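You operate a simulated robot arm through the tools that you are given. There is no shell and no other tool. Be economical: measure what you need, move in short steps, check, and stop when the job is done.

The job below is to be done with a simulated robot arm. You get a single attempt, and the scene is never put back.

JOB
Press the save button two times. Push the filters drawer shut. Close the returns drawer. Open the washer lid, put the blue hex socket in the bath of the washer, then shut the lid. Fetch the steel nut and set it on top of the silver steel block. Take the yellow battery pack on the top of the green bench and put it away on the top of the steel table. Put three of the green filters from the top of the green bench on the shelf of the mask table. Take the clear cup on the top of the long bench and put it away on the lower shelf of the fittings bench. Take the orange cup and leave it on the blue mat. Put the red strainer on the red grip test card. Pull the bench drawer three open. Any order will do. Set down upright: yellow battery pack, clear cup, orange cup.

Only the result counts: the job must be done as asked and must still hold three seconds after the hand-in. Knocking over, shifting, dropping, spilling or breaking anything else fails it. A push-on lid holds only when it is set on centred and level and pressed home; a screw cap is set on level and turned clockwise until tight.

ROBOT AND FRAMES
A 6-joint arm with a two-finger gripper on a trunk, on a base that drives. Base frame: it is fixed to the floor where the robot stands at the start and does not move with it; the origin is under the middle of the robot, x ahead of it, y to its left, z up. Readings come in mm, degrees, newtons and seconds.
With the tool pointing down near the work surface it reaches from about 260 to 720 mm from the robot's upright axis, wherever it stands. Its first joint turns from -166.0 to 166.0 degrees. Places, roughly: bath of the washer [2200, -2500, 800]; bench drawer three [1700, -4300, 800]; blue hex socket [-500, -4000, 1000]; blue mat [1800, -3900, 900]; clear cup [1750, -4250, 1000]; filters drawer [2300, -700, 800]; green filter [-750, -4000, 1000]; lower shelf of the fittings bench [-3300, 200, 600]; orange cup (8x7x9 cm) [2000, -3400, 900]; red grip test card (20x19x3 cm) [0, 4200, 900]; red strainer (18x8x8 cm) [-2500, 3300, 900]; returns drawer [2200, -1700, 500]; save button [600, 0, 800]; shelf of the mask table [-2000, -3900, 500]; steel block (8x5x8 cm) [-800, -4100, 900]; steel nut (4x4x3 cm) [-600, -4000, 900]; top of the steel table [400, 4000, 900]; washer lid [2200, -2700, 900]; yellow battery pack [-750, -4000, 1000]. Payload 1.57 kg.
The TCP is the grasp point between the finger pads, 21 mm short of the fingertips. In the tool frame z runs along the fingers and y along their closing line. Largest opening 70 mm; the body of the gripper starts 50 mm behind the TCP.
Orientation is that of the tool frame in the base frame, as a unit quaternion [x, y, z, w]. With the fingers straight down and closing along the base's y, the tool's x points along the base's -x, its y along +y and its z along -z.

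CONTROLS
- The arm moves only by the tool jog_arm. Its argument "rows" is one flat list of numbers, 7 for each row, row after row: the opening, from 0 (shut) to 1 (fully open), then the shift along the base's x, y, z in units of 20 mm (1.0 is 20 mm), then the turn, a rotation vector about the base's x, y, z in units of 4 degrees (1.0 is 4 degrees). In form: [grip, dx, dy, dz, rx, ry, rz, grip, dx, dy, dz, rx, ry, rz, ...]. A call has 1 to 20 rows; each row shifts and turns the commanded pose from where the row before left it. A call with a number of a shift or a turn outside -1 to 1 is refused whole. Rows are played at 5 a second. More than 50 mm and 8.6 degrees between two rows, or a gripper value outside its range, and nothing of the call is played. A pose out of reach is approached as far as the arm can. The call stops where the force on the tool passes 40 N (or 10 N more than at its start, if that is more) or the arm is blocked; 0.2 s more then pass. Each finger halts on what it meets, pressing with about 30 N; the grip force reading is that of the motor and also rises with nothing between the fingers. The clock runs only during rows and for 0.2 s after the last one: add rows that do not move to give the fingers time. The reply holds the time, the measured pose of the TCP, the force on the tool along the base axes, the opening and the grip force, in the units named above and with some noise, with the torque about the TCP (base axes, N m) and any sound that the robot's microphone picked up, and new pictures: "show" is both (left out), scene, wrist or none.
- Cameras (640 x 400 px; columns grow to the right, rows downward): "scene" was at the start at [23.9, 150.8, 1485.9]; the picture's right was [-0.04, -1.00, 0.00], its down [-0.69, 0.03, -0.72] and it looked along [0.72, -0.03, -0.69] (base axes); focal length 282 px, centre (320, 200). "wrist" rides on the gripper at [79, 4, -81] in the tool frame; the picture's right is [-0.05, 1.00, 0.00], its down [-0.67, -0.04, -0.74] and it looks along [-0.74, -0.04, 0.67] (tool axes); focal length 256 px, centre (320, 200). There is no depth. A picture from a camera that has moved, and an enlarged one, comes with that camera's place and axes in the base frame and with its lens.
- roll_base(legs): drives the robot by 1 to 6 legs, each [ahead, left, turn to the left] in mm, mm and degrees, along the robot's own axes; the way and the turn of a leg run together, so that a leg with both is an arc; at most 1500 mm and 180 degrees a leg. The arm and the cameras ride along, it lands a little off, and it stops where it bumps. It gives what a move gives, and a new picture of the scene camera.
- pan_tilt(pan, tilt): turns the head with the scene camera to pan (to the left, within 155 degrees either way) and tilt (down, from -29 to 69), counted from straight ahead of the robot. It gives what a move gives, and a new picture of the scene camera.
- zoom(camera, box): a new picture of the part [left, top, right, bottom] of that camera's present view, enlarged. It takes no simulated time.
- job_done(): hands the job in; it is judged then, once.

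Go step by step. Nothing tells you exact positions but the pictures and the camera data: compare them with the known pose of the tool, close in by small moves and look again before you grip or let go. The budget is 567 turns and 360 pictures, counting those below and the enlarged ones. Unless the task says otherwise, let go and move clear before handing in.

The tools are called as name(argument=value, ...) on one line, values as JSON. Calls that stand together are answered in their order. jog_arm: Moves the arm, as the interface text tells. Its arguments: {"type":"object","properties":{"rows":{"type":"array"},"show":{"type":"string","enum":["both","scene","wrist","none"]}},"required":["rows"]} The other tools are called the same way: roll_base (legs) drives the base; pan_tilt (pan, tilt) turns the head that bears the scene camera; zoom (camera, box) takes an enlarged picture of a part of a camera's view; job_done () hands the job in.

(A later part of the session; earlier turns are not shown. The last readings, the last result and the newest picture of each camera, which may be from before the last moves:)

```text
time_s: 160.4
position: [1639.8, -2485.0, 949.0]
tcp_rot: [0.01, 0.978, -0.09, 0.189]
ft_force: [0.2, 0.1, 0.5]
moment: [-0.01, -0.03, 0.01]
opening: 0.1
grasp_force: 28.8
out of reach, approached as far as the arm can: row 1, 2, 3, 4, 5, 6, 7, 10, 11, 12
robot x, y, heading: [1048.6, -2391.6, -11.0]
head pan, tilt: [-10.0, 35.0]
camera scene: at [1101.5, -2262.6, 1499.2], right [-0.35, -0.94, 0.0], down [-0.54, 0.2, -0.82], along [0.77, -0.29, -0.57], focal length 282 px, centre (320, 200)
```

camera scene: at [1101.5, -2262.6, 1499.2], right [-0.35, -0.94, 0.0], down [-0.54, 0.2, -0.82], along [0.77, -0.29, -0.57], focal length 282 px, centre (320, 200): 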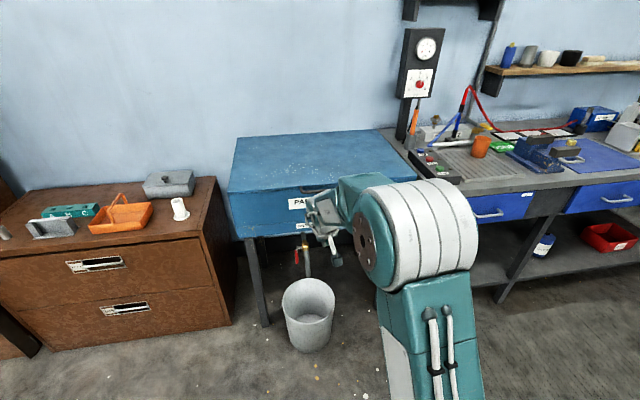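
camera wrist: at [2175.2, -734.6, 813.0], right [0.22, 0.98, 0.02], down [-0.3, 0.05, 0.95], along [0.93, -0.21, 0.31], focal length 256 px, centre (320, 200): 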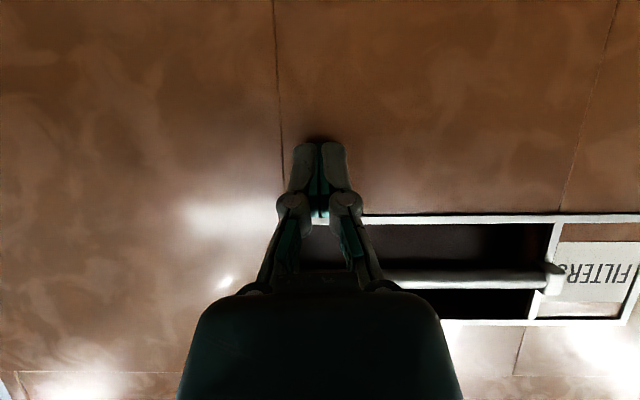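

The wrist slid back into the same branch. I now return to the pose where the trouble began (440 mm ahead, z ≈ 790, pitched 60°), to retrace the first descent in reverse.

jog_arm(rows=[0, -0.7, 0.13, -0.6, -0.187, -0.982, 0, 0, -0.7, 0.13, -0.6, -0.187, -0.982, 0, 0, -0.7, 0.13, -0.6, -0.187, -0.982, 0, 0, -0.7, 0.13, -0.6, -0.187, -0.982, 0, 0, -0.7, 0.13, -0.6, -0.187, -0.982, 0, 0, -0.7, 0.13, -0.6, -0.187, -0.982, 0, 0, -0.7, 0.13, -0.6, -0.187, -0.982, 0, 0, -0.7, 0.13, -0.6, -0.187, -0.982, 0, 0, -0.7, 0.13, -0.6, -0.187, -0.982, 0, 0, -0.7, 0.13, -0.6, -0.187, -0.982, 0, 0, 0, 0, -0.6, 0, 0, 0, 0, 0, 0, -0.6, 0, 0, 0, 0, 0, 0, -0.6, 0, 0, 0], show="none")

```text
time_s: 163.2
position: [1510.8, -2467.3, 802.8]
tcp_rot: [0.032, 0.862, -0.147, 0.483]
ft_force: [-0.7, 0.1, -0.4]
moment: [-0.02, -0.01, -0.03]
opening: 0.2
grasp_force: 29.0
out of reach, approached as far as the arm can: row 4, 5
robot x, y, heading: [1046.7, -2391.2, -10.9]
head pan, tilt: [-10.0, 35.0]
```

jog_arm(rows=[0, -0.43, -0.3, -0.12, 0.8, -0.15, 0.05, 0, -0.43, -0.3, -0.12, 0.8, -0.15, 0.05, 0, -0.43, -0.3, -0.12, 0.8, -0.15, 0.05, 0, -0.43, -0.3, -0.12, 0.8, -0.15, 0.05, 0, 0, 0, 0, 0, 0, 0], show="none")

jog_arm(rows=[0, -0.15, 0.03, 0.98, 0.175, 0.92, 0, 0, -0.15, 0.03, 0.98, 0.175, 0.92, 0, 0, -0.15, 0.03, 0.98, 0.175, 0.92, 0, 0, -0.15, 0.03, 0.98, 0.175, 0.92, 0, 0, -0.15, 0.03, 0.98, 0.175, 0.92, 0, 0, -0.15, 0.03, 0.98, 0.175, 0.92, 0, 0, -0.15, 0.03, 0.98, 0.175, 0.92, 0, 0, -0.15, 0.03, 0.98, 0.175, 0.92, 0, 0, -0.15, 0.03, 0.98, 0.175, 0.92, 0, 0, -0.15, 0.03, 0.98, 0.175, 0.92, 0, 0, -0.15, 0.03, 0.98, 0.175, 0.92, 0, 0, -0.15, 0.03, 0.98, 0.175, 0.92, 0, 0, -0.15, 0.03, 0.98, 0.175, 0.92, 0, 0, -0.15, 0.03, 0.98, 0.175, 0.92, 0, 0, -0.15, 0.03, 0.98, 0.175, 0.92, 0, 0, -0.15, 0.03, 0.98, 0.175, 0.92, 0], show="scene")

```text
time_s: 164.4
position: [1475.9, -2493.6, 793.4]
tcp_rot: [0.084, 0.864, -0.045, 0.495]
ft_force: [0.1, 0.8, 0.5]
moment: [-0.01, 0.03, 0.02]
opening: 0.1
grasp_force: 28.6
robot x, y, heading: [1047.9, -2391.2, -10.8]
head pan, tilt: [-10.0, 35.0]
```

```text
time_s: 167.8
position: [1440.6, -2487.6, 1083.4]
tcp_rot: [0.099, 0.995, -0.025, 0.022]
ft_force: [0.1, -0.1, 0.8]
moment: [-0.01, 0.01, 0.0]
opening: 0.0
grasp_force: 28.6
out of reach, approached as far as the arm can: row 1, 2, 7, 8, 9
robot x, y, heading: [1049.0, -2388.7, -10.7]
head pan, tilt: [-10.0, 35.0]
camera scene: at [1100.5, -2262.8, 1499.2], right [-0.35, -0.94, 0.0], down [-0.54, 0.2, -0.82], along [0.77, -0.29, -0.57], focal length 282 px, centre (320, 200)
```

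scene: 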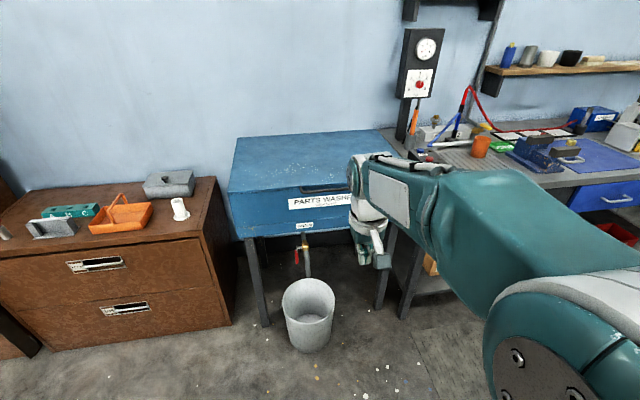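

The wrist is back in its normal configuration (retracing worked; I'll keep to that path for pitching). I level the hand and drive to the right of the bucket, before the washer.

jog_arm(rows=[0, 0, 0, 0, 0.78, 0.56, 0, 0, 0, 0, 0, 0, 0, 0], show="none")

roll_base(legs=[[0, -317, 0], [380, 0, -2.5]])

pan_tilt(pan=10, tilt=45)

```text
time_s: 168.4
position: [1441.9, -2487.7, 1082.9]
tcp_rot: [0.098, 0.995, 0.0, -0.002]
ft_force: [0.0, 0.2, 0.4]
moment: [0.0, 0.0, -0.04]
opening: 0.0
grasp_force: 28.9
robot x, y, heading: [1045.9, -2392.5, -10.8]
head pan, tilt: [-10.0, 35.0]
```

```text
time_s: 172.6
position: [1747.9, -2894.9, 1083.4]
tcp_rot: [0.119, 0.993, 0.0, -0.001]
ft_force: [0.3, -0.3, -0.2]
moment: [0.05, 0.01, -0.04]
opening: 0.1
grasp_force: 28.6
robot x, y, heading: [1356.4, -2784.5, -13.2]
head pan, tilt: [-10.0, 35.0]
camera scene: at [1417.0, -2656.4, 1499.2], right [-0.39, -0.92, 0.0], down [-0.53, 0.23, -0.82], along [0.75, -0.32, -0.57], focal length 282 px, centre (320, 200)
```

scene: 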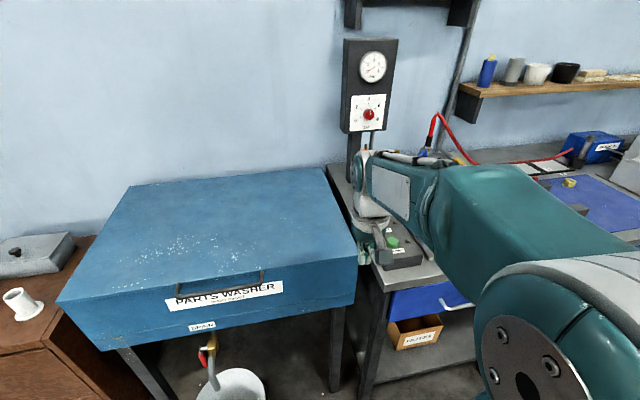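

```text
time_s: 173.4
position: [1747.9, -2895.8, 1084.7]
tcp_rot: [0.12, 0.993, 0.0, -0.001]
ft_force: [0.1, -0.3, 0.0]
moment: [0.02, 0.04, -0.01]
opening: 0.0
grasp_force: 28.9
robot x, y, heading: [1359.5, -2786.4, -13.4]
head pan, tilt: [10.0, 45.0]
camera scene: at [1417.2, -2626.4, 1484.4], right [-0.06, -1.0, 0.0], down [-0.71, 0.04, -0.71], along [0.71, -0.04, -0.71], focal length 282 px, centre (320, 200)
```

scene: 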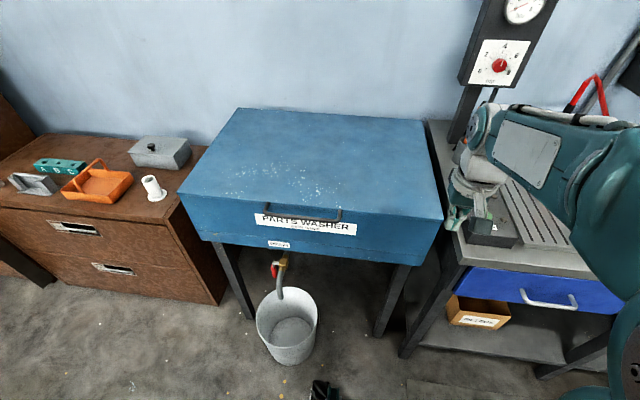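

zoom(camera="scene", box=[170, 150, 450, 280])

```text
2.29 times, centred on (310, 215) of scene
camera zoom: at [1417.2, -2626.4, 1484.4], right [-0.06, -1.0, 0.0], down [-0.71, 0.04, -0.71], along [0.71, -0.04, -0.71], focal length 644 px, centre (343, 166)
```

zoom: 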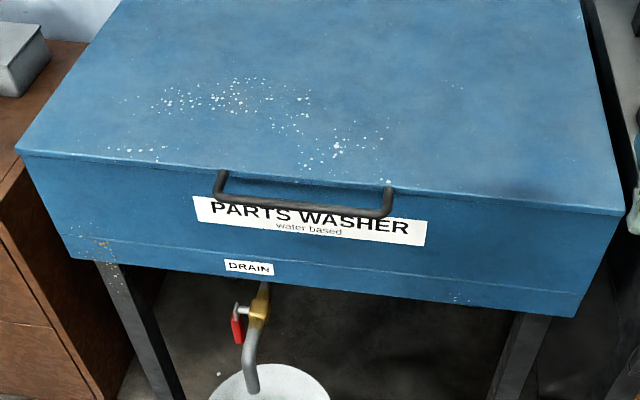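

The lid has a U-handle along its front, mid bar near (1930, -2606, 912). I pitch the hand forward here through the same path as before, clear of the washer.

jog_arm(rows=[0, 0, 0, -0.98, -0.217, -0.912, 0, 0, 0, 0, -0.98, -0.217, -0.912, 0, 0, 0, 0, -0.98, -0.217, -0.912, 0, 0, 0, 0, -0.98, -0.217, -0.912, 0, 0, 0, 0, -0.98, -0.217, -0.912, 0, 0, 0, 0, -0.98, -0.217, -0.912, 0, 0, 0, 0, -0.98, -0.217, -0.912, 0, 0, 0, 0, -0.98, -0.217, -0.912, 0, 0, 0, 0, -0.98, -0.217, -0.912, 0, 0, 0, 0, -0.98, -0.217, -0.912, 0, 0, 0, 0, -0.98, -0.217, -0.912, 0, 0, 0, 0, -0.98, -0.217, -0.912, 0, 0, 0, 0, -0.98, -0.217, -0.912, 0, 0, 0, 0, -0.98, -0.217, -0.912, 0, 0, 0, 0, -0.98, -0.217, -0.912, 0, 0, 0, 0, -0.98, -0.217, -0.912, 0, 0, 0, 0, 0, 0, 0, 0], show="none")

```text
time_s: 177.0
position: [1777.1, -2910.6, 776.2]
tcp_rot: [0.102, 0.86, -0.056, 0.496]
ft_force: [-0.3, -0.2, -0.1]
moment: [0.0, 0.0, 0.04]
opening: 0.1
grasp_force: 28.5
out of reach, approached as far as the arm can: row 9, 10, 11, 12, 13
robot x, y, heading: [1359.7, -2782.3, -13.0]
head pan, tilt: [10.0, 45.0]
```

Pitched as before. Now I move the hand left toward the handle's right part and pitch to about 84°.

jog_arm(rows=[0, 0.227, 0.95, 0.25, -0.11, -0.46, 0, 0, 0.227, 0.95, 0.25, -0.11, -0.46, 0, 0, 0.227, 0.95, 0.25, -0.11, -0.46, 0, 0, 0.227, 0.95, 0.25, -0.11, -0.46, 0, 0, 0.227, 0.95, 0.25, -0.11, -0.46, 0, 0, 0.227, 0.95, 0.25, -0.11, -0.46, 0, 0, 0.227, 0.95, 0.25, -0.11, -0.46, 0, 0, 0.227, 0.95, 0.25, -0.11, -0.46, 0, 0, 0.227, 0.95, 0.25, -0.11, -0.46, 0, 0, 0.227, 0.95, 0.25, -0.11, -0.46, 0, 0, 0.227, 0.95, 0.25, -0.11, -0.46, 0, 0, 0.227, 0.95, 0.25, -0.11, -0.46, 0, 0, 0, 0, 0, 0, 0, 0])

```text
time_s: 179.8
position: [1832.9, -2681.5, 835.6]
tcp_rot: [0.089, 0.745, -0.076, 0.657]
ft_force: [0.3, -0.2, -0.7]
moment: [0.03, 0.01, 0.0]
opening: 0.0
grasp_force: 28.2
robot x, y, heading: [1356.0, -2790.8, -13.1]
head pan, tilt: [10.0, 45.0]
camera scene: at [1418.0, -2624.4, 1484.2], right [-0.06, -1.0, 0.0], down [-0.71, 0.04, -0.71], along [0.7, -0.04, -0.71], focal length 282 px, centre (320, 200)
camera wrist: at [1745.5, -2657.2, 766.7], right [0.24, 0.97, 0.06], down [-0.65, 0.11, 0.76], along [0.73, -0.22, 0.65], focal length 256 px, centre (320, 200)
```

scene: 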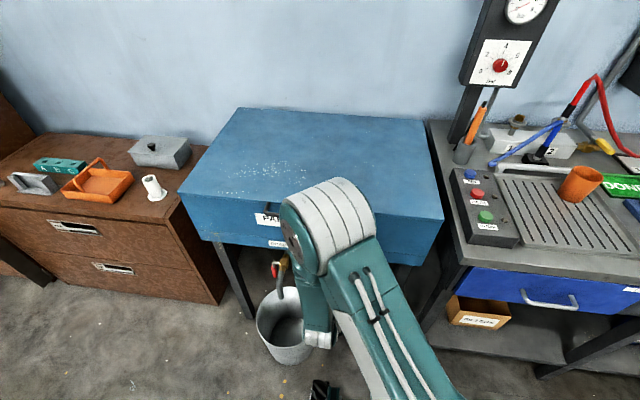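
wrist: 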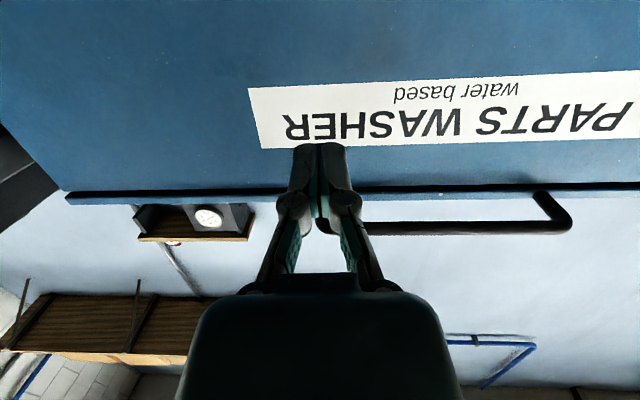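

The view shows the bar sticking out some 45 mm with a gap behind it. I move the tips under the bar's middle-right, still 30–40 mm below it.

jog_arm(rows=[0, 0.82, 0.7, 0.5, 0, 0, 0, 0, 0.82, 0.7, 0.5, 0, 0, 0, 0, 0.82, 0.7, 0.5, 0, 0, 0, 0, 0.75, 0.6, 0.4, 0, 0, 0, 0, 0, 0, 0, 0, 0, 0])

```text
time_s: 181.0
position: [1896.2, -2628.5, 873.5]
tcp_rot: [0.09, 0.745, -0.076, 0.656]
ft_force: [-0.6, -0.9, 0.1]
moment: [0.01, 0.01, 0.0]
opening: 0.0
grasp_force: 28.6
robot x, y, heading: [1360.0, -2787.7, -13.0]
head pan, tilt: [10.0, 45.0]
camera scene: at [1418.0, -2624.4, 1484.1], right [-0.06, -1.0, 0.0], down [-0.71, 0.04, -0.71], along [0.7, -0.04, -0.71], focal length 282 px, centre (320, 200)
camera wrist: at [1809.5, -2603.3, 804.7], right [0.24, 0.97, 0.06], down [-0.65, 0.11, 0.76], along [0.73, -0.22, 0.65], focal length 256 px, centre (320, 200)
```

scene: 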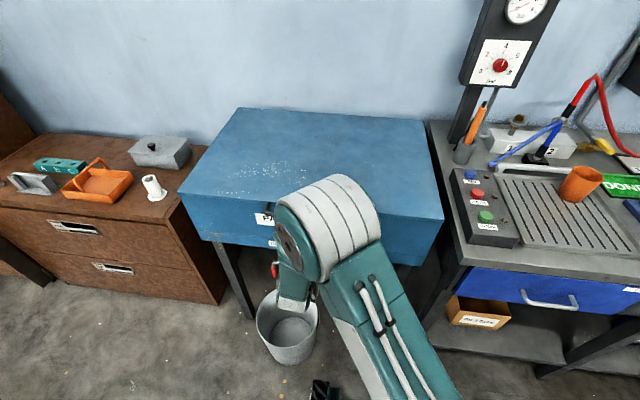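
wrist: 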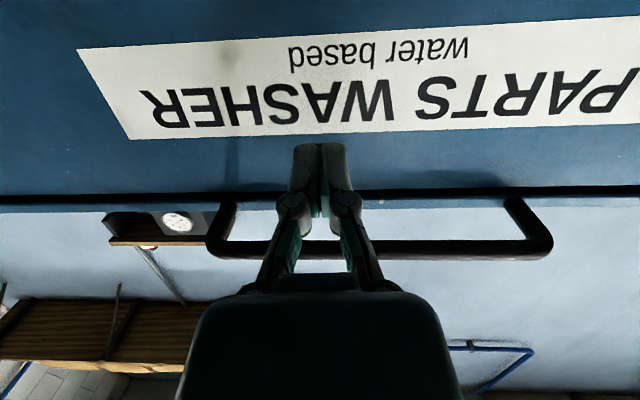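

The bar is at z ≈ 931, and the tips are 45 mm below it and just past it. I move 15 mm further in and lift to contact.

jog_arm(rows=[0, 0.7, -0.16, 0, 0, 0, 0, 0, 0, 0, 0.8, 0, 0, 0, 0, 0, 0, 0.8, 0, 0, 0, 0, 0, 0, 0.5, 0, 0, 0, 0, 0, 0, 0.5, 0, 0, 0, 0, 0, 0, 0.5, 0, 0, 0])

```text
time_s: 182.4
position: [1909.4, -2631.6, 935.5]
tcp_rot: [0.089, 0.745, -0.075, 0.657]
ft_force: [0.0, -0.4, 0.3]
moment: [0.01, -0.02, 0.02]
opening: 0.0
grasp_force: 28.3
robot x, y, heading: [1359.1, -2784.0, -13.3]
head pan, tilt: [10.0, 45.0]
camera scene: at [1418.0, -2624.6, 1484.2], right [-0.06, -1.0, 0.0], down [-0.71, 0.04, -0.71], along [0.7, -0.04, -0.71], focal length 282 px, centre (320, 200)
camera wrist: at [1823.1, -2606.5, 867.1], right [0.24, 0.97, 0.06], down [-0.65, 0.11, 0.76], along [0.73, -0.22, 0.65], focal length 256 px, centre (320, 200)
```

scene: 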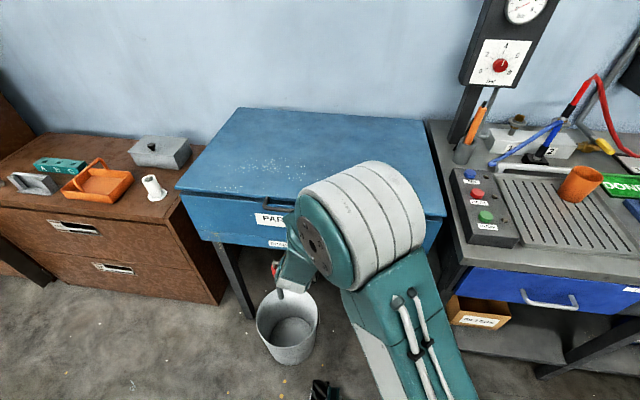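
wrist: 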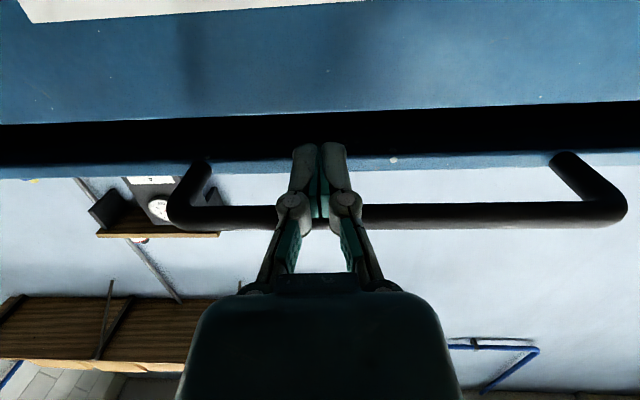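

The lid is lifting (dark gap opened). I raise another 60 mm.

jog_arm(rows=[0, 0.1, 0, 0.6, 0, 0, 0, 0, 0.1, 0, 0.6, 0, 0, 0, 0, 0.1, 0, 0.6, 0, 0, 0, 0, 0.1, 0, 0.6, 0, 0, 0, 0, 0.1, 0, 0.6, 0, 0, 0, 0, 0, 0, 0, 0, 0, 0])

```text
time_s: 183.8
position: [1920.9, -2630.1, 995.5]
tcp_rot: [0.089, 0.746, -0.076, 0.656]
ft_force: [-0.3, -0.2, 0.0]
moment: [-0.01, -0.01, -0.01]
opening: 0.0
grasp_force: 29.0
robot x, y, heading: [1359.8, -2785.6, -13.3]
head pan, tilt: [10.0, 45.0]
camera scene: at [1417.9, -2624.7, 1484.2], right [-0.06, -1.0, 0.0], down [-0.71, 0.04, -0.71], along [0.7, -0.04, -0.71], focal length 282 px, centre (320, 200)
camera wrist: at [1834.0, -2606.1, 926.8], right [0.24, 0.97, 0.06], down [-0.65, 0.11, 0.76], along [0.73, -0.22, 0.65], focal length 256 px, centre (320, 200)
```

scene: 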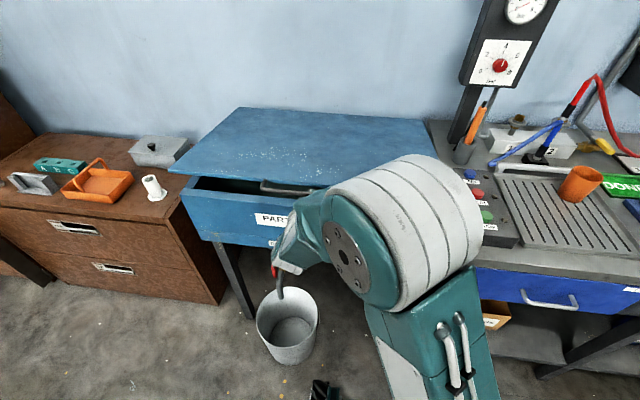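
wrist: 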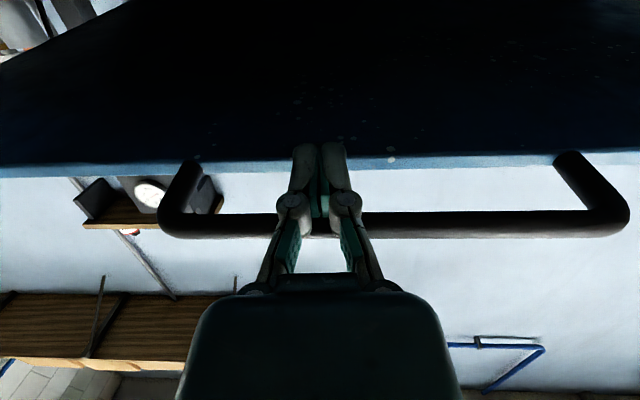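

The lid is up about 8° with no measurable force. I test if it holds by lowering 30 mm.

jog_arm(rows=[0, 0, 0, -0.75, 0, 0, 0, 0, 0, 0, -0.75, 0, 0, 0, 0, 0, 0, 0, 0, 0, 0], show="wrist")

```text
time_s: 184.6
position: [1920.2, -2632.0, 965.5]
tcp_rot: [0.089, 0.745, -0.075, 0.657]
ft_force: [0.4, -0.1, -0.4]
moment: [-0.02, 0.0, 0.03]
opening: 0.0
grasp_force: 28.8
robot x, y, heading: [1353.6, -2781.6, -12.9]
head pan, tilt: [10.0, 45.0]
camera wrist: at [1833.3, -2606.3, 896.9], right [0.24, 0.97, 0.06], down [-0.65, 0.11, 0.76], along [0.73, -0.22, 0.65], focal length 256 px, centre (320, 200)
```

wrist: 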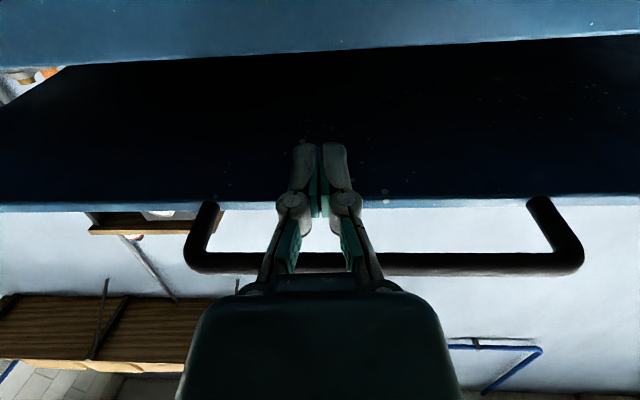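

The lid holds where it is left. I lift on to z ≈ 1080 along its arc.

jog_arm(rows=[0, 0.05, 0, 0.9, 0, 0, 0, 0, 0.1, -0.02, 0.9, 0, 0, 0, 0, 0.15, -0.03, 0.9, 0, 0, 0, 0, 0.15, -0.03, 0.9, 0, 0, 0, 0, 0.2, -0.05, 0.9, 0, 0, 0, 0, 0.2, -0.05, 0.9, 0, 0, 0, 0, 0.25, -0.06, 0.9, 0, 0, 0])

```text
time_s: 186.2
position: [1943.3, -2636.9, 1091.5]
tcp_rot: [0.089, 0.746, -0.075, 0.656]
ft_force: [0.0, -0.2, -0.1]
moment: [0.03, -0.02, -0.02]
opening: 0.1
grasp_force: 28.8
robot x, y, heading: [1358.1, -2784.5, -13.2]
head pan, tilt: [10.0, 45.0]
camera scene: at [1417.8, -2625.0, 1484.2], right [-0.06, -1.0, 0.0], down [-0.71, 0.04, -0.71], along [0.71, -0.04, -0.71], focal length 282 px, centre (320, 200)
camera wrist: at [1855.7, -2611.2, 1022.9], right [0.24, 0.97, 0.06], down [-0.65, 0.11, 0.76], along [0.73, -0.22, 0.65], focal length 256 px, centre (320, 200)
```

scene: 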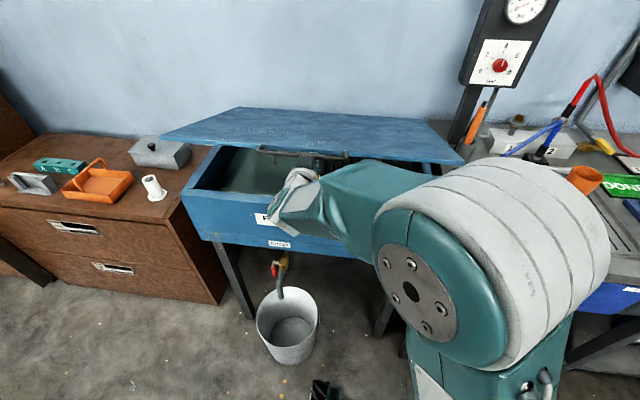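
wrist: 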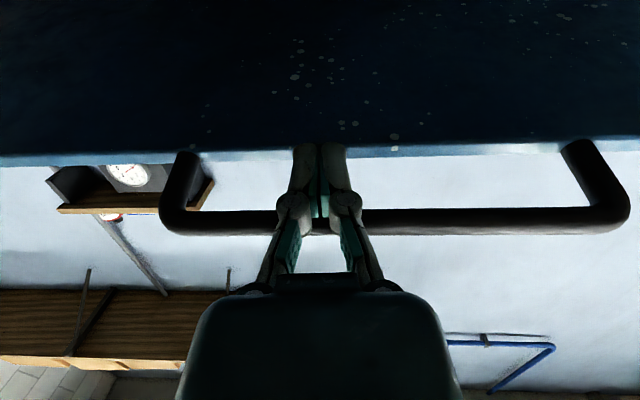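

Good. I continue along the arc to about 40°.

jog_arm(rows=[0, 0.28, -0.07, 0.85, 0, 0, 0, 0, 0.31, -0.07, 0.84, 0, 0, 0, 0, 0.34, -0.08, 0.83, 0, 0, 0, 0, 0.37, -0.09, 0.82, 0, 0, 0, 0, 0.39, -0.09, 0.81, 0, 0, 0, 0, 0.41, -0.1, 0.79, 0, 0, 0, 0, 0.44, -0.1, 0.78, 0, 0, 0, 0, 0.47, -0.11, 0.76, 0, 0, 0, 0, 0.49, -0.115, 0.75, 0, 0, 0, 0, 0.51, -0.12, 0.74, 0, 0, 0, 0, 0.53, -0.12, 0.72, 0, 0, 0, 0, 0.55, -0.13, 0.7, 0, 0, 0])

```text
time_s: 188.8
position: [2045.6, -2660.7, 1279.7]
tcp_rot: [0.089, 0.745, -0.076, 0.657]
ft_force: [-0.7, 0.2, -1.5]
moment: [-0.02, 0.02, 0.0]
opening: 0.1
grasp_force: 28.4
robot x, y, heading: [1361.8, -2785.0, -13.1]
head pan, tilt: [10.0, 45.0]
camera scene: at [1418.2, -2624.9, 1484.2], right [-0.06, -1.0, 0.0], down [-0.71, 0.04, -0.71], along [0.7, -0.04, -0.71], focal length 282 px, centre (320, 200)
camera wrist: at [1957.9, -2634.9, 1211.1], right [0.24, 0.97, 0.06], down [-0.65, 0.11, 0.76], along [0.73, -0.22, 0.65], focal length 256 px, centre (320, 200)
```

scene: 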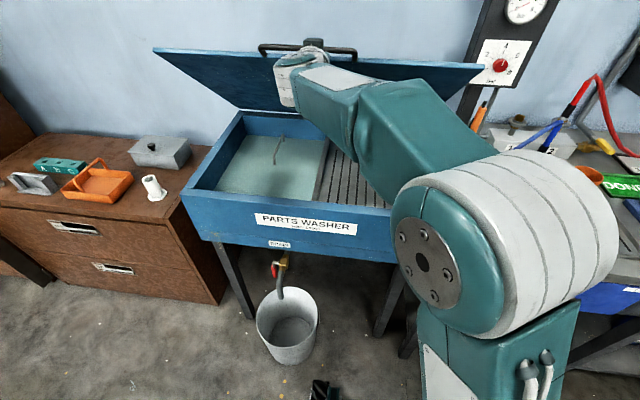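
wrist: 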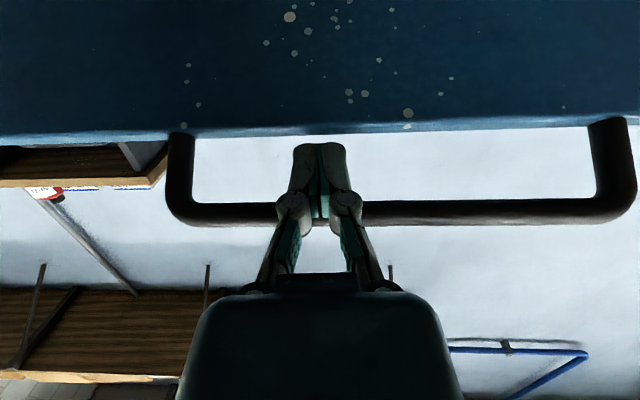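

At ~40° now; the bath with liquid is the left part, a slatted tray the right. I continue to about 60°.

jog_arm(rows=[0, 0.9, -0.2, 0.6, 0, 0, 0, 0, 0.6, -0.14, 0.66, 0, 0, 0, 0, 0.62, -0.15, 0.64, 0, 0, 0, 0, 0.64, -0.15, 0.61, 0, 0, 0, 0, 0.65, -0.15, 0.6, 0, 0, 0, 0, 0.67, -0.16, 0.58, 0, 0, 0, 0, 0.69, -0.16, 0.55, 0, 0, 0, 0, 0.71, -0.17, 0.53, 0, 0, 0, 0, 0.72, -0.17, 0.51, 0, 0, 0, 0, 0.73, -0.17, 0.49, 0, 0, 0, 0, 0.75, -0.18, 0.46, 0, 0, 0])

```text
time_s: 191.2
position: [2155.6, -2687.5, 1373.5]
tcp_rot: [0.089, 0.745, -0.076, 0.656]
ft_force: [0.4, 0.3, -1.0]
moment: [0.01, -0.01, -0.03]
opening: 0.0
grasp_force: 28.7
out of reach, approached as far as the arm can: row 9, 10, 11
robot x, y, heading: [1355.8, -2782.8, -13.0]
head pan, tilt: [10.0, 45.0]
camera scene: at [1418.8, -2625.0, 1484.2], right [-0.06, -1.0, 0.0], down [-0.71, 0.04, -0.71], along [0.7, -0.04, -0.71], focal length 282 px, centre (320, 200)
camera wrist: at [2068.6, -2663.1, 1304.3], right [0.24, 0.97, 0.06], down [-0.65, 0.11, 0.76], along [0.73, -0.22, 0.65], focal length 256 px, centre (320, 200)
```

scene: 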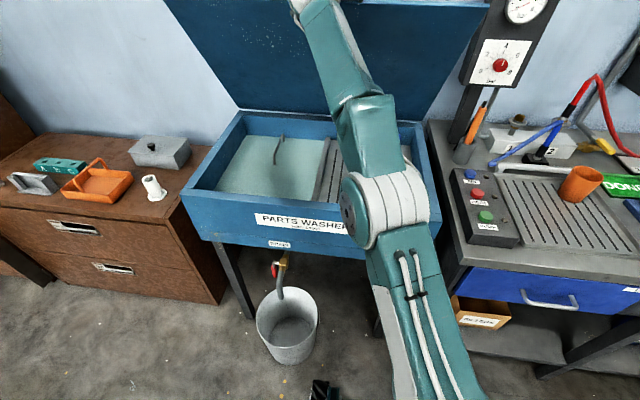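
wrist: 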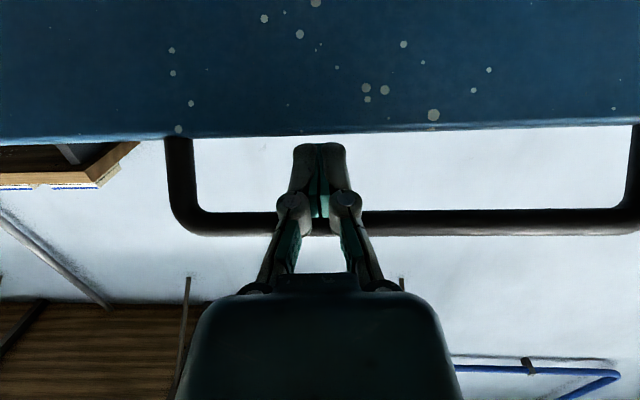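

The arm's reach ends at about 53° open, which is enough. I lower a little and withdraw to see whether it holds.

jog_arm(rows=[0, 0, 0, -0.6, 0, 0, 0, 0, -0.2, 0.05, -0.6, 0, 0, 0, 0, -0.9, 0.2, -0.3, 0, 0, 0, 0, -0.9, 0.2, -0.3, 0, 0, 0, 0, -0.9, 0.2, -0.3, 0, 0, 0, 0, -0.9, 0.2, -0.3, 0, 0, 0, 0, -0.9, 0.2, -0.3, 0, 0, 0, 0, -0.9, 0.2, -0.5, 0, 0, 0, 0, -0.9, 0.2, -0.5, 0, 0, 0, 0, -0.9, 0.2, -0.5, 0, 0, 0], show="scene")

```text
time_s: 193.4
position: [2007.2, -2654.0, 1288.2]
tcp_rot: [0.089, 0.745, -0.076, 0.656]
ft_force: [-0.4, -0.8, -0.4]
moment: [0.0, -0.03, 0.02]
opening: 0.0
grasp_force: 28.4
robot x, y, heading: [1358.4, -2784.1, -13.2]
head pan, tilt: [10.0, 45.0]
camera scene: at [1417.8, -2625.1, 1484.2], right [-0.06, -1.0, 0.0], down [-0.71, 0.04, -0.71], along [0.7, -0.04, -0.71], focal length 282 px, centre (320, 200)
```

scene: 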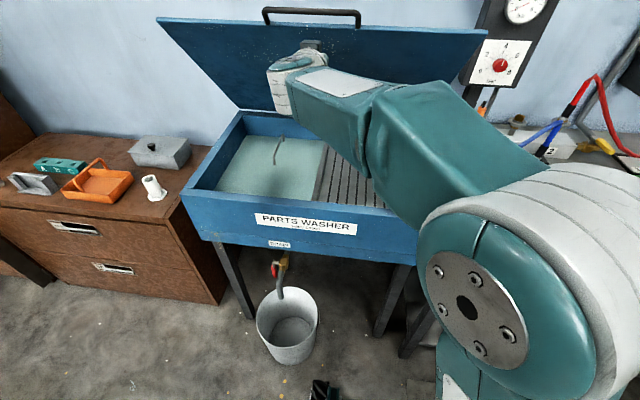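

The lid may have sunk a few degrees. I withdraw further and compare.

jog_arm(rows=[0, -0.9, 0.2, -0.8, 0, 0, 0, 0, -0.9, 0.2, -0.8, 0, 0, 0, 0, -0.9, 0.2, -0.8, 0, 0, 0, 0, -0.9, 0.2, -0.8, 0, 0, 0, 0, -0.9, 0.2, -0.8, 0, 0, 0, 0, -0.9, 0.2, -0.8, 0, 0, 0, 0, 0, 0, 0, 0, 0, 0, 0, 0, 0, 0, 0, 0, 0, 0, 0, 0, 0, 0, 0, 0], show="scene")

```text
time_s: 195.4
position: [1897.8, -2631.7, 1192.5]
tcp_rot: [0.089, 0.745, -0.076, 0.656]
ft_force: [1.1, 0.0, 0.4]
moment: [0.01, -0.03, 0.0]
opening: 0.2
grasp_force: 28.5
robot x, y, heading: [1360.1, -2788.0, -13.3]
head pan, tilt: [10.0, 45.0]
camera scene: at [1417.4, -2625.0, 1484.2], right [-0.06, -1.0, 0.0], down [-0.71, 0.04, -0.71], along [0.71, -0.04, -0.71], focal length 282 px, centre (320, 200)
```

scene: 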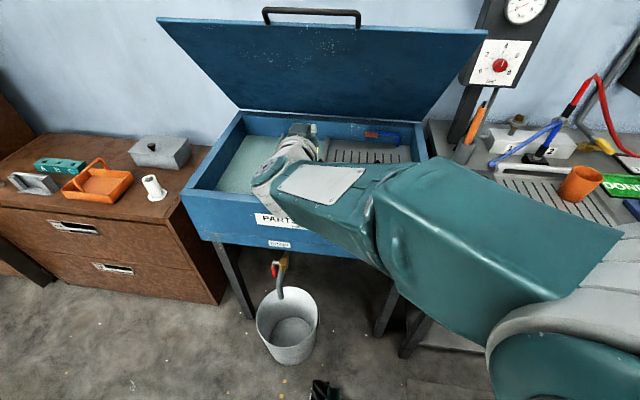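

The lid now holds steady at about 45°. I back the base off and bring the hand back to the pitching gateway.

roll_base(legs=[[-250, 0, 0]])

jog_arm(rows=[0, -0.281, -0.684, -1, 0.07, 0.29, 0, 0, -0.281, -0.684, -1, 0.07, 0.29, 0, 0, -0.281, -0.684, -1, 0.07, 0.29, 0, 0, -0.281, -0.684, -1, 0.07, 0.29, 0, 0, -0.281, -0.684, -1, 0.07, 0.29, 0, 0, -0.281, -0.684, -1, 0.07, 0.29, 0, 0, -0.281, -0.684, -1, 0.07, 0.29, 0, 0, -0.281, -0.684, -1, 0.07, 0.29, 0, 0, -0.281, -0.684, -1, 0.07, 0.29, 0, 0, -0.281, -0.684, -1, 0.07, 0.29, 0, 0, -0.281, -0.684, -1, 0.07, 0.29, 0, 0, -0.281, -0.684, -1, 0.07, 0.29, 0, 0, -0.281, -0.684, -1, 0.07, 0.29, 0, 0, -0.281, -0.684, -1, 0.07, 0.29, 0, 0, -0.281, -0.684, -1, 0.07, 0.29, 0, 0, -0.281, -0.684, -1, 0.07, 0.29, 0, 0, -0.281, -0.684, -1, 0.07, 0.29, 0, 0, -0.281, -0.684, -1, 0.07, 0.29, 0, 0, -0.281, -0.684, -1, 0.07, 0.29, 0, 0, -0.281, -0.684, -1, 0.07, 0.29, 0], show="none")

```text
time_s: 197.2
position: [1653.7, -2572.5, 1192.3]
tcp_rot: [0.089, 0.745, -0.076, 0.657]
ft_force: [0.6, 0.6, 0.7]
moment: [0.01, 0.02, 0.02]
opening: 0.0
grasp_force: 28.4
robot x, y, heading: [1111.5, -2727.1, -13.4]
head pan, tilt: [10.0, 45.0]
camera scene: at [1172.9, -2567.9, 1484.2], right [-0.06, -1.0, 0.0], down [-0.71, 0.04, -0.71], along [0.71, -0.04, -0.71], focal length 282 px, centre (320, 200)
```

scene: 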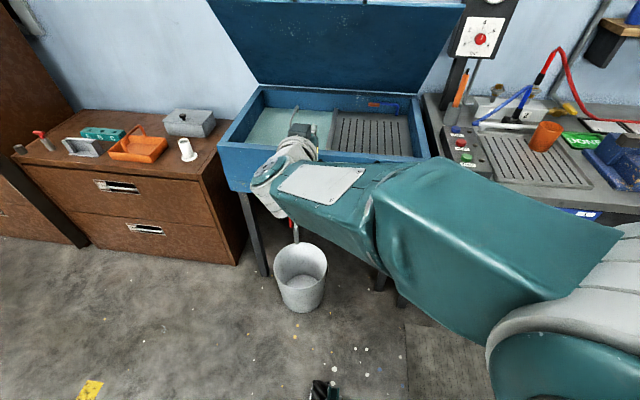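

```text
time_s: 201.4
position: [1546.6, -2849.4, 789.7]
tcp_rot: [0.104, 0.865, -0.055, 0.487]
ft_force: [-0.4, -0.1, 0.9]
moment: [0.0, 0.01, -0.03]
opening: 0.0
grasp_force: 28.6
out of reach, approached as far as the arm can: row 14
robot x, y, heading: [1109.3, -2725.3, -13.2]
head pan, tilt: [10.0, 45.0]
```

Now the retrace up to the level home pose.

jog_arm(rows=[0, -0.17, 0.04, 0.98, 0.211, 0.888, 0, 0, -0.17, 0.04, 0.98, 0.211, 0.888, 0, 0, -0.17, 0.04, 0.98, 0.211, 0.888, 0, 0, -0.17, 0.04, 0.98, 0.211, 0.888, 0, 0, -0.17, 0.04, 0.98, 0.211, 0.888, 0, 0, -0.17, 0.04, 0.98, 0.211, 0.888, 0, 0, -0.17, 0.04, 0.98, 0.211, 0.888, 0, 0, -0.17, 0.04, 0.98, 0.211, 0.888, 0, 0, -0.17, 0.04, 0.98, 0.211, 0.888, 0, 0, -0.17, 0.04, 0.98, 0.211, 0.888, 0, 0, -0.17, 0.04, 0.98, 0.211, 0.888, 0, 0, -0.17, 0.04, 0.98, 0.211, 0.888, 0, 0, -0.17, 0.04, 0.98, 0.211, 0.888, 0, 0, -0.17, 0.04, 0.98, 0.211, 0.888, 0, 0, -0.17, 0.04, 0.98, 0.211, 0.888, 0, 0, -0.17, 0.04, 0.98, 0.211, 0.888, 0], show="none")

```text
time_s: 204.8
position: [1496.4, -2847.3, 1082.7]
tcp_rot: [0.122, 0.992, -0.033, 0.03]
ft_force: [-0.6, 0.3, 0.0]
moment: [-0.03, -0.02, -0.03]
opening: 0.0
grasp_force: 28.8
out of reach, approached as far as the arm can: row 7, 8, 9
robot x, y, heading: [1113.3, -2732.0, -13.4]
head pan, tilt: [10.0, 45.0]
```

I level the hand and drive along to the long bench, in front of the orange cup.

jog_arm(rows=[0, 0, 0, 0, 0.52, 0.37, 0, 0, 0, 0, 0, 0.52, 0.37, 0], show="none")

roll_base(legs=[[0, -451, 0], [350, 0, 0]])

pan_tilt(pan=0, tilt=45)

```text
time_s: 205.4
position: [1495.9, -2846.9, 1082.5]
tcp_rot: [0.123, 0.992, 0.001, -0.001]
ft_force: [0.3, -0.5, 0.4]
moment: [0.01, 0.04, 0.02]
opening: 0.0
grasp_force: 28.4
robot x, y, heading: [1111.7, -2727.4, -13.1]
head pan, tilt: [10.0, 45.0]
```

```text
time_s: 210.0
position: [1731.6, -3365.2, 1083.1]
tcp_rot: [0.122, 0.992, -0.001, -0.001]
ft_force: [-0.3, 0.1, -0.7]
moment: [0.0, 0.0, -0.01]
opening: 0.1
grasp_force: 28.4
robot x, y, heading: [1346.9, -3244.5, -13.1]
head pan, tilt: [10.0, 45.0]
camera scene: at [1407.0, -3088.4, 1484.5], right [-0.05, -1.0, 0.0], down [-0.71, 0.04, -0.71], along [0.71, -0.04, -0.71], focal length 282 px, centre (320, 200)
```

scene: 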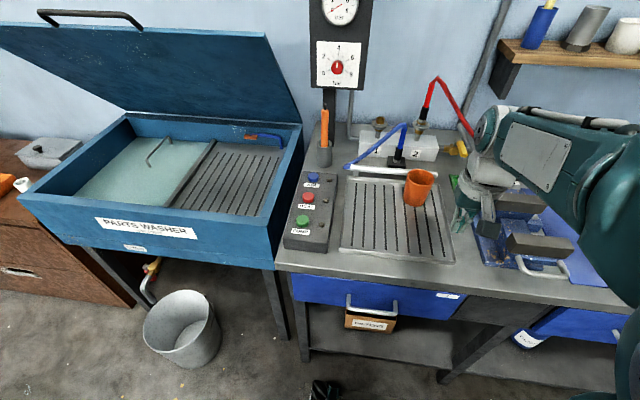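

```text
time_s: 210.7
position: [1731.3, -3364.1, 1083.0]
tcp_rot: [0.123, 0.992, 0.0, -0.001]
ft_force: [0.2, -0.4, -0.2]
moment: [0.0, 0.0, 0.01]
opening: 0.0
grasp_force: 28.6
robot x, y, heading: [1346.6, -3245.5, -13.1]
head pan, tilt: [0.0, 45.0]
camera scene: at [1405.2, -3101.4, 1484.4], right [-0.23, -0.97, 0.0], down [-0.69, 0.16, -0.71], along [0.69, -0.16, -0.71], focal length 282 px, centre (320, 200)
```

scene: 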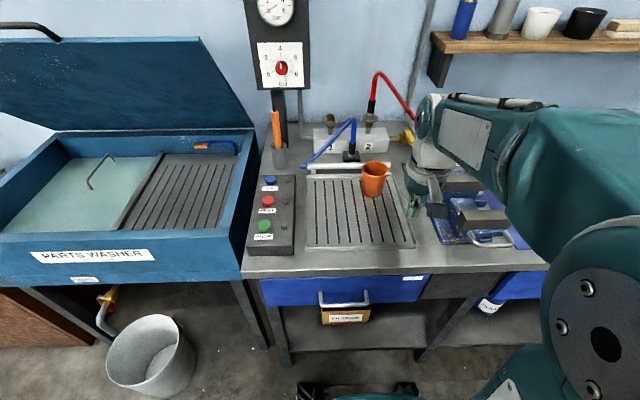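

zoom(camera="scene", box=[300, 140, 440, 230])

pan_tilt(pan=-30, tilt=30)

```text
4.44 times, centred on (370, 185) of scene
camera zoom: at [1405.2, -3101.4, 1484.4], right [-0.23, -0.97, 0.0], down [-0.69, 0.16, -0.71], along [0.69, -0.16, -0.71], focal length 1252 px, centre (98, 267)
```

zoom: 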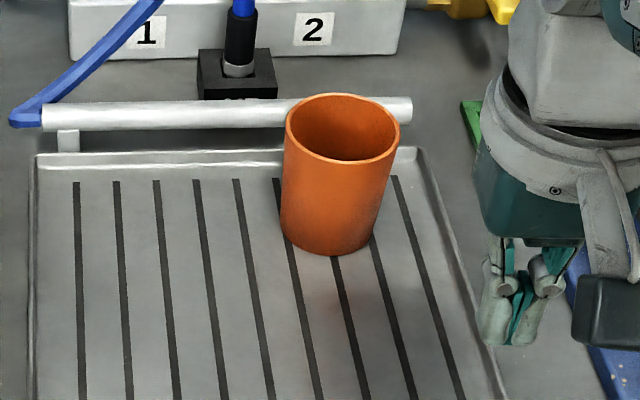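

```text
time_s: 211.7
position: [1731.0, -3365.1, 1083.5]
tcp_rot: [0.122, 0.992, 0.0, -0.001]
ft_force: [-0.1, 0.1, 0.1]
moment: [-0.04, 0.01, -0.03]
opening: 0.3
grasp_force: 29.2
robot x, y, heading: [1345.5, -3244.2, -13.1]
head pan, tilt: [-30.0, 30.0]
camera scene: at [1392.1, -3144.8, 1507.0], right [-0.68, -0.73, 0.0], down [-0.37, 0.34, -0.87], along [0.63, -0.59, -0.5], focal length 282 px, centre (320, 200)
```

scene: 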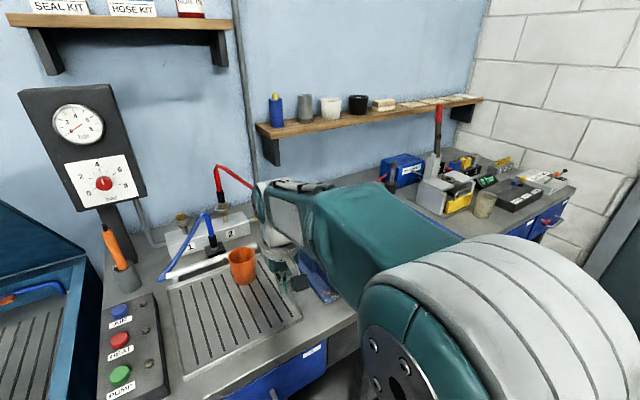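

The orange cup's rim is about 78 mm wide, centred at (2001, -3405), rim z ≈ 963 — too wide to span, so I'll grip its left wall, one finger inside. First I hover over it and look.

jog_arm(rows=[0.6, 0.95, 0, 0, 0, 0, 0, 0.6, 0.95, 0, 0, 0, 0, 0, 0.6, 0.95, 0, 0, 0, 0, 0, 0.6, 0.95, 0, 0, 0, 0, 0, 0.6, 0.95, 0, 0, 0, 0, 0, 0.6, 0.95, 0, 0, 0, 0, 0, 0.6, 0.95, 0, 0, 0, 0, 0, 0.6, 0.95, 0, 0, 0, 0, 0, 0.6, 0.95, 0, 0, 0, 0, 0, 0.6, 0.95, 0, 0, 0, 0, 0, 0.6, 0.95, 0, 0, 0, 0, 0, 0.6, 0.95, 0, 0, 0, 0, 0, 0.6, 0.95, 0, 0, 0, 0, 0, 0.6, 0.95, 0, 0, 0, 0, 0, 0.6, 0, 0, -0.5, 0, 0, 0, 0.6, 0, 0, -0.5, 0, 0, 0])

```text
time_s: 215.1
position: [1997.7, -3363.1, 1063.9]
tcp_rot: [0.122, 0.992, 0.0, 0.0]
ft_force: [0.7, 0.4, -0.1]
moment: [0.01, 0.01, 0.02]
opening: 41.8
grasp_force: 0.1
robot x, y, heading: [1346.8, -3247.2, -13.3]
head pan, tilt: [-30.0, 30.0]
camera scene: at [1393.6, -3144.8, 1507.0], right [-0.68, -0.73, 0.0], down [-0.37, 0.34, -0.87], along [0.63, -0.59, -0.5], focal length 282 px, centre (320, 200)
camera wrist: at [1921.9, -3341.3, 1144.2], right [0.29, 0.96, 0.0], down [0.64, -0.2, 0.74], along [0.71, -0.22, -0.67], focal length 256 px, centre (320, 200)
```

scene: 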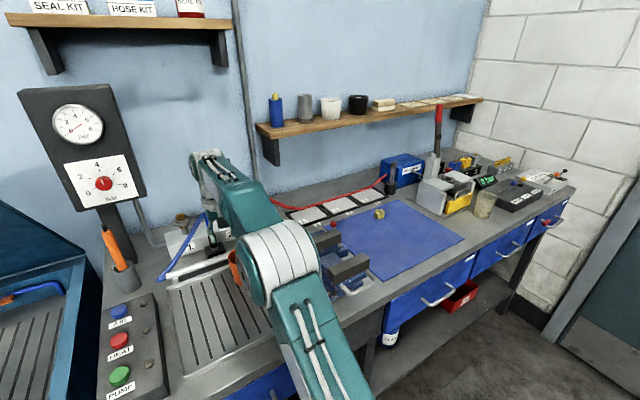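
wrist: 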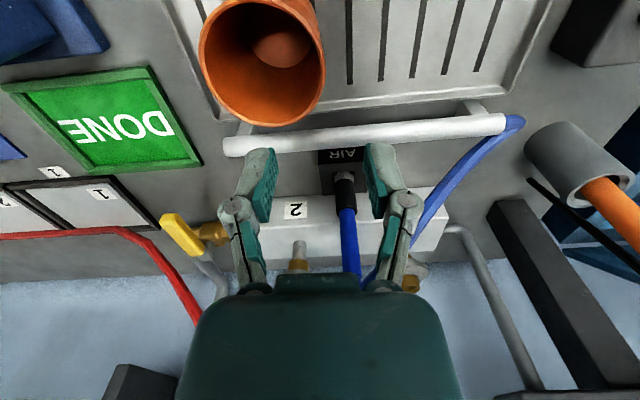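

The wrist view puts the cup's centre nearer (1973, -3400). I shift back 15 mm and descend to just above the rim to check.

jog_arm(rows=[0.6, -0.75, 0, -0.8, 0, 0, 0, 0.6, 0, 0, -0.8, 0, 0, 0, 0.6, 0, 0, -0.8, 0, 0, 0, 0.6, 0, 0, 0, 0, 0, 0], show="wrist")

```text
time_s: 216.1
position: [1984.0, -3364.4, 1014.0]
tcp_rot: [0.122, 0.993, 0.0, -0.001]
ft_force: [0.2, 0.5, 0.4]
moment: [0.0, 0.01, -0.01]
opening: 42.0
grasp_force: 0.0
robot x, y, heading: [1347.0, -3241.8, -13.0]
head pan, tilt: [-30.0, 30.0]
camera wrist: at [1907.5, -3340.8, 1095.6], right [0.29, 0.96, 0.0], down [0.64, -0.2, 0.74], along [0.71, -0.22, -0.67], focal length 256 px, centre (320, 200)
```

wrist: 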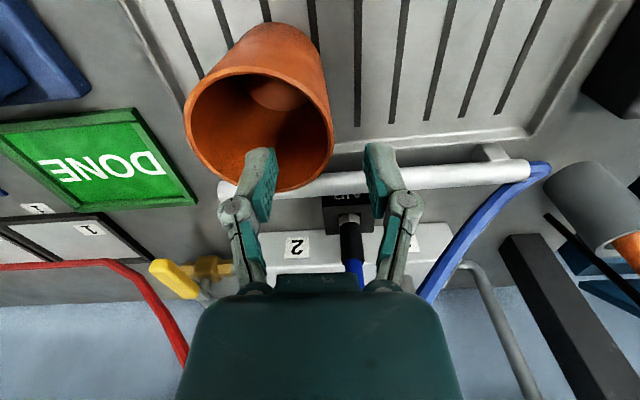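

Re-triangulating with both wrist views: rim at z ≈ 997, centre ≈ (1965, -3386). I raise a little and shift over the left wall at (1972, -3353).

jog_arm(rows=[0.6, 0, 0, 0.9, 0, 0, 0, 0.6, -0.6, 0.55, 0, 0, 0, 0, 0.6, 0, 0, 0, 0, 0, 0], show="wrist")

```text
time_s: 216.9
position: [1970.9, -3353.0, 1034.6]
tcp_rot: [0.123, 0.992, 0.0, -0.001]
ft_force: [-0.2, 0.4, -0.3]
moment: [-0.02, 0.01, 0.0]
opening: 41.8
grasp_force: 0.0
robot x, y, heading: [1346.7, -3243.0, -12.9]
head pan, tilt: [-30.0, 30.0]
camera wrist: at [1894.9, -3329.8, 1114.5], right [0.29, 0.96, 0.0], down [0.64, -0.2, 0.74], along [0.71, -0.22, -0.67], focal length 256 px, centre (320, 200)
```

wrist: 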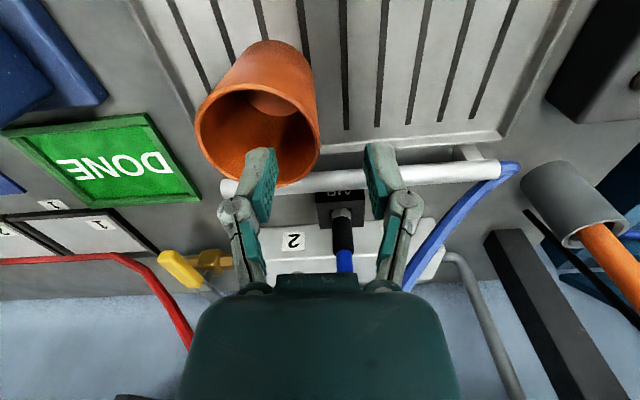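

The wall lies right under the TCP. I descend 46 mm and close gently.

jog_arm(rows=[0.6, 0, 0, -0.8, 0, 0, 0, 0.6, 0, 0, -0.8, 0, 0, 0, 0.6, 0, 0, -0.7, 0, 0, 0, 0.6, 0, 0, 0, 0, 0, 0], show="wrist")

```text
time_s: 217.9
position: [1969.9, -3352.4, 987.0]
tcp_rot: [0.123, 0.992, 0.001, -0.001]
ft_force: [-0.5, 0.4, -0.1]
moment: [0.01, 0.0, 0.01]
opening: 41.9
grasp_force: 0.0
robot x, y, heading: [1348.1, -3247.0, -13.0]
head pan, tilt: [-30.0, 30.0]
camera wrist: at [1894.7, -3330.0, 1067.6], right [0.29, 0.96, 0.0], down [0.64, -0.2, 0.74], along [0.71, -0.22, -0.67], focal length 256 px, centre (320, 200)
```

wrist: 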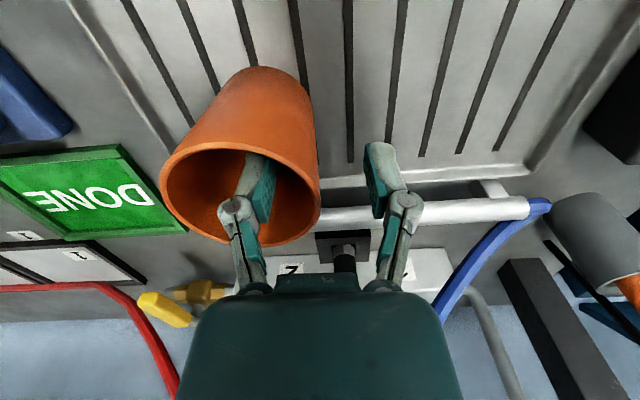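

Straddling the wall as planned. Closing.

jog_arm(rows=[0.3, 0, 0, 0, 0, 0, 0, 0, 0, 0, 0, 0, 0, 0, 0, 0, 0, 0, 0, 0, 0, 0, 0, 0, 0, 0, 0, 0], show="wrist")

```text
time_s: 218.9
position: [1971.0, -3352.5, 988.3]
tcp_rot: [0.123, 0.992, 0.0, 0.0]
ft_force: [-1.2, 0.9, 9.2]
moment: [-0.45, 0.34, -0.07]
opening: 5.9
grasp_force: 30.3
robot x, y, heading: [1350.2, -3246.1, -13.0]
head pan, tilt: [-30.0, 30.0]
camera wrist: at [1894.6, -3329.8, 1068.5], right [0.29, 0.96, 0.0], down [0.64, -0.2, 0.74], along [0.71, -0.22, -0.67], focal length 256 px, centre (320, 200)
```

wrist: 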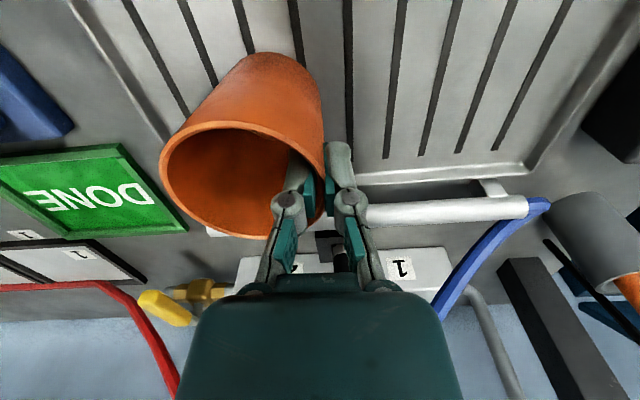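

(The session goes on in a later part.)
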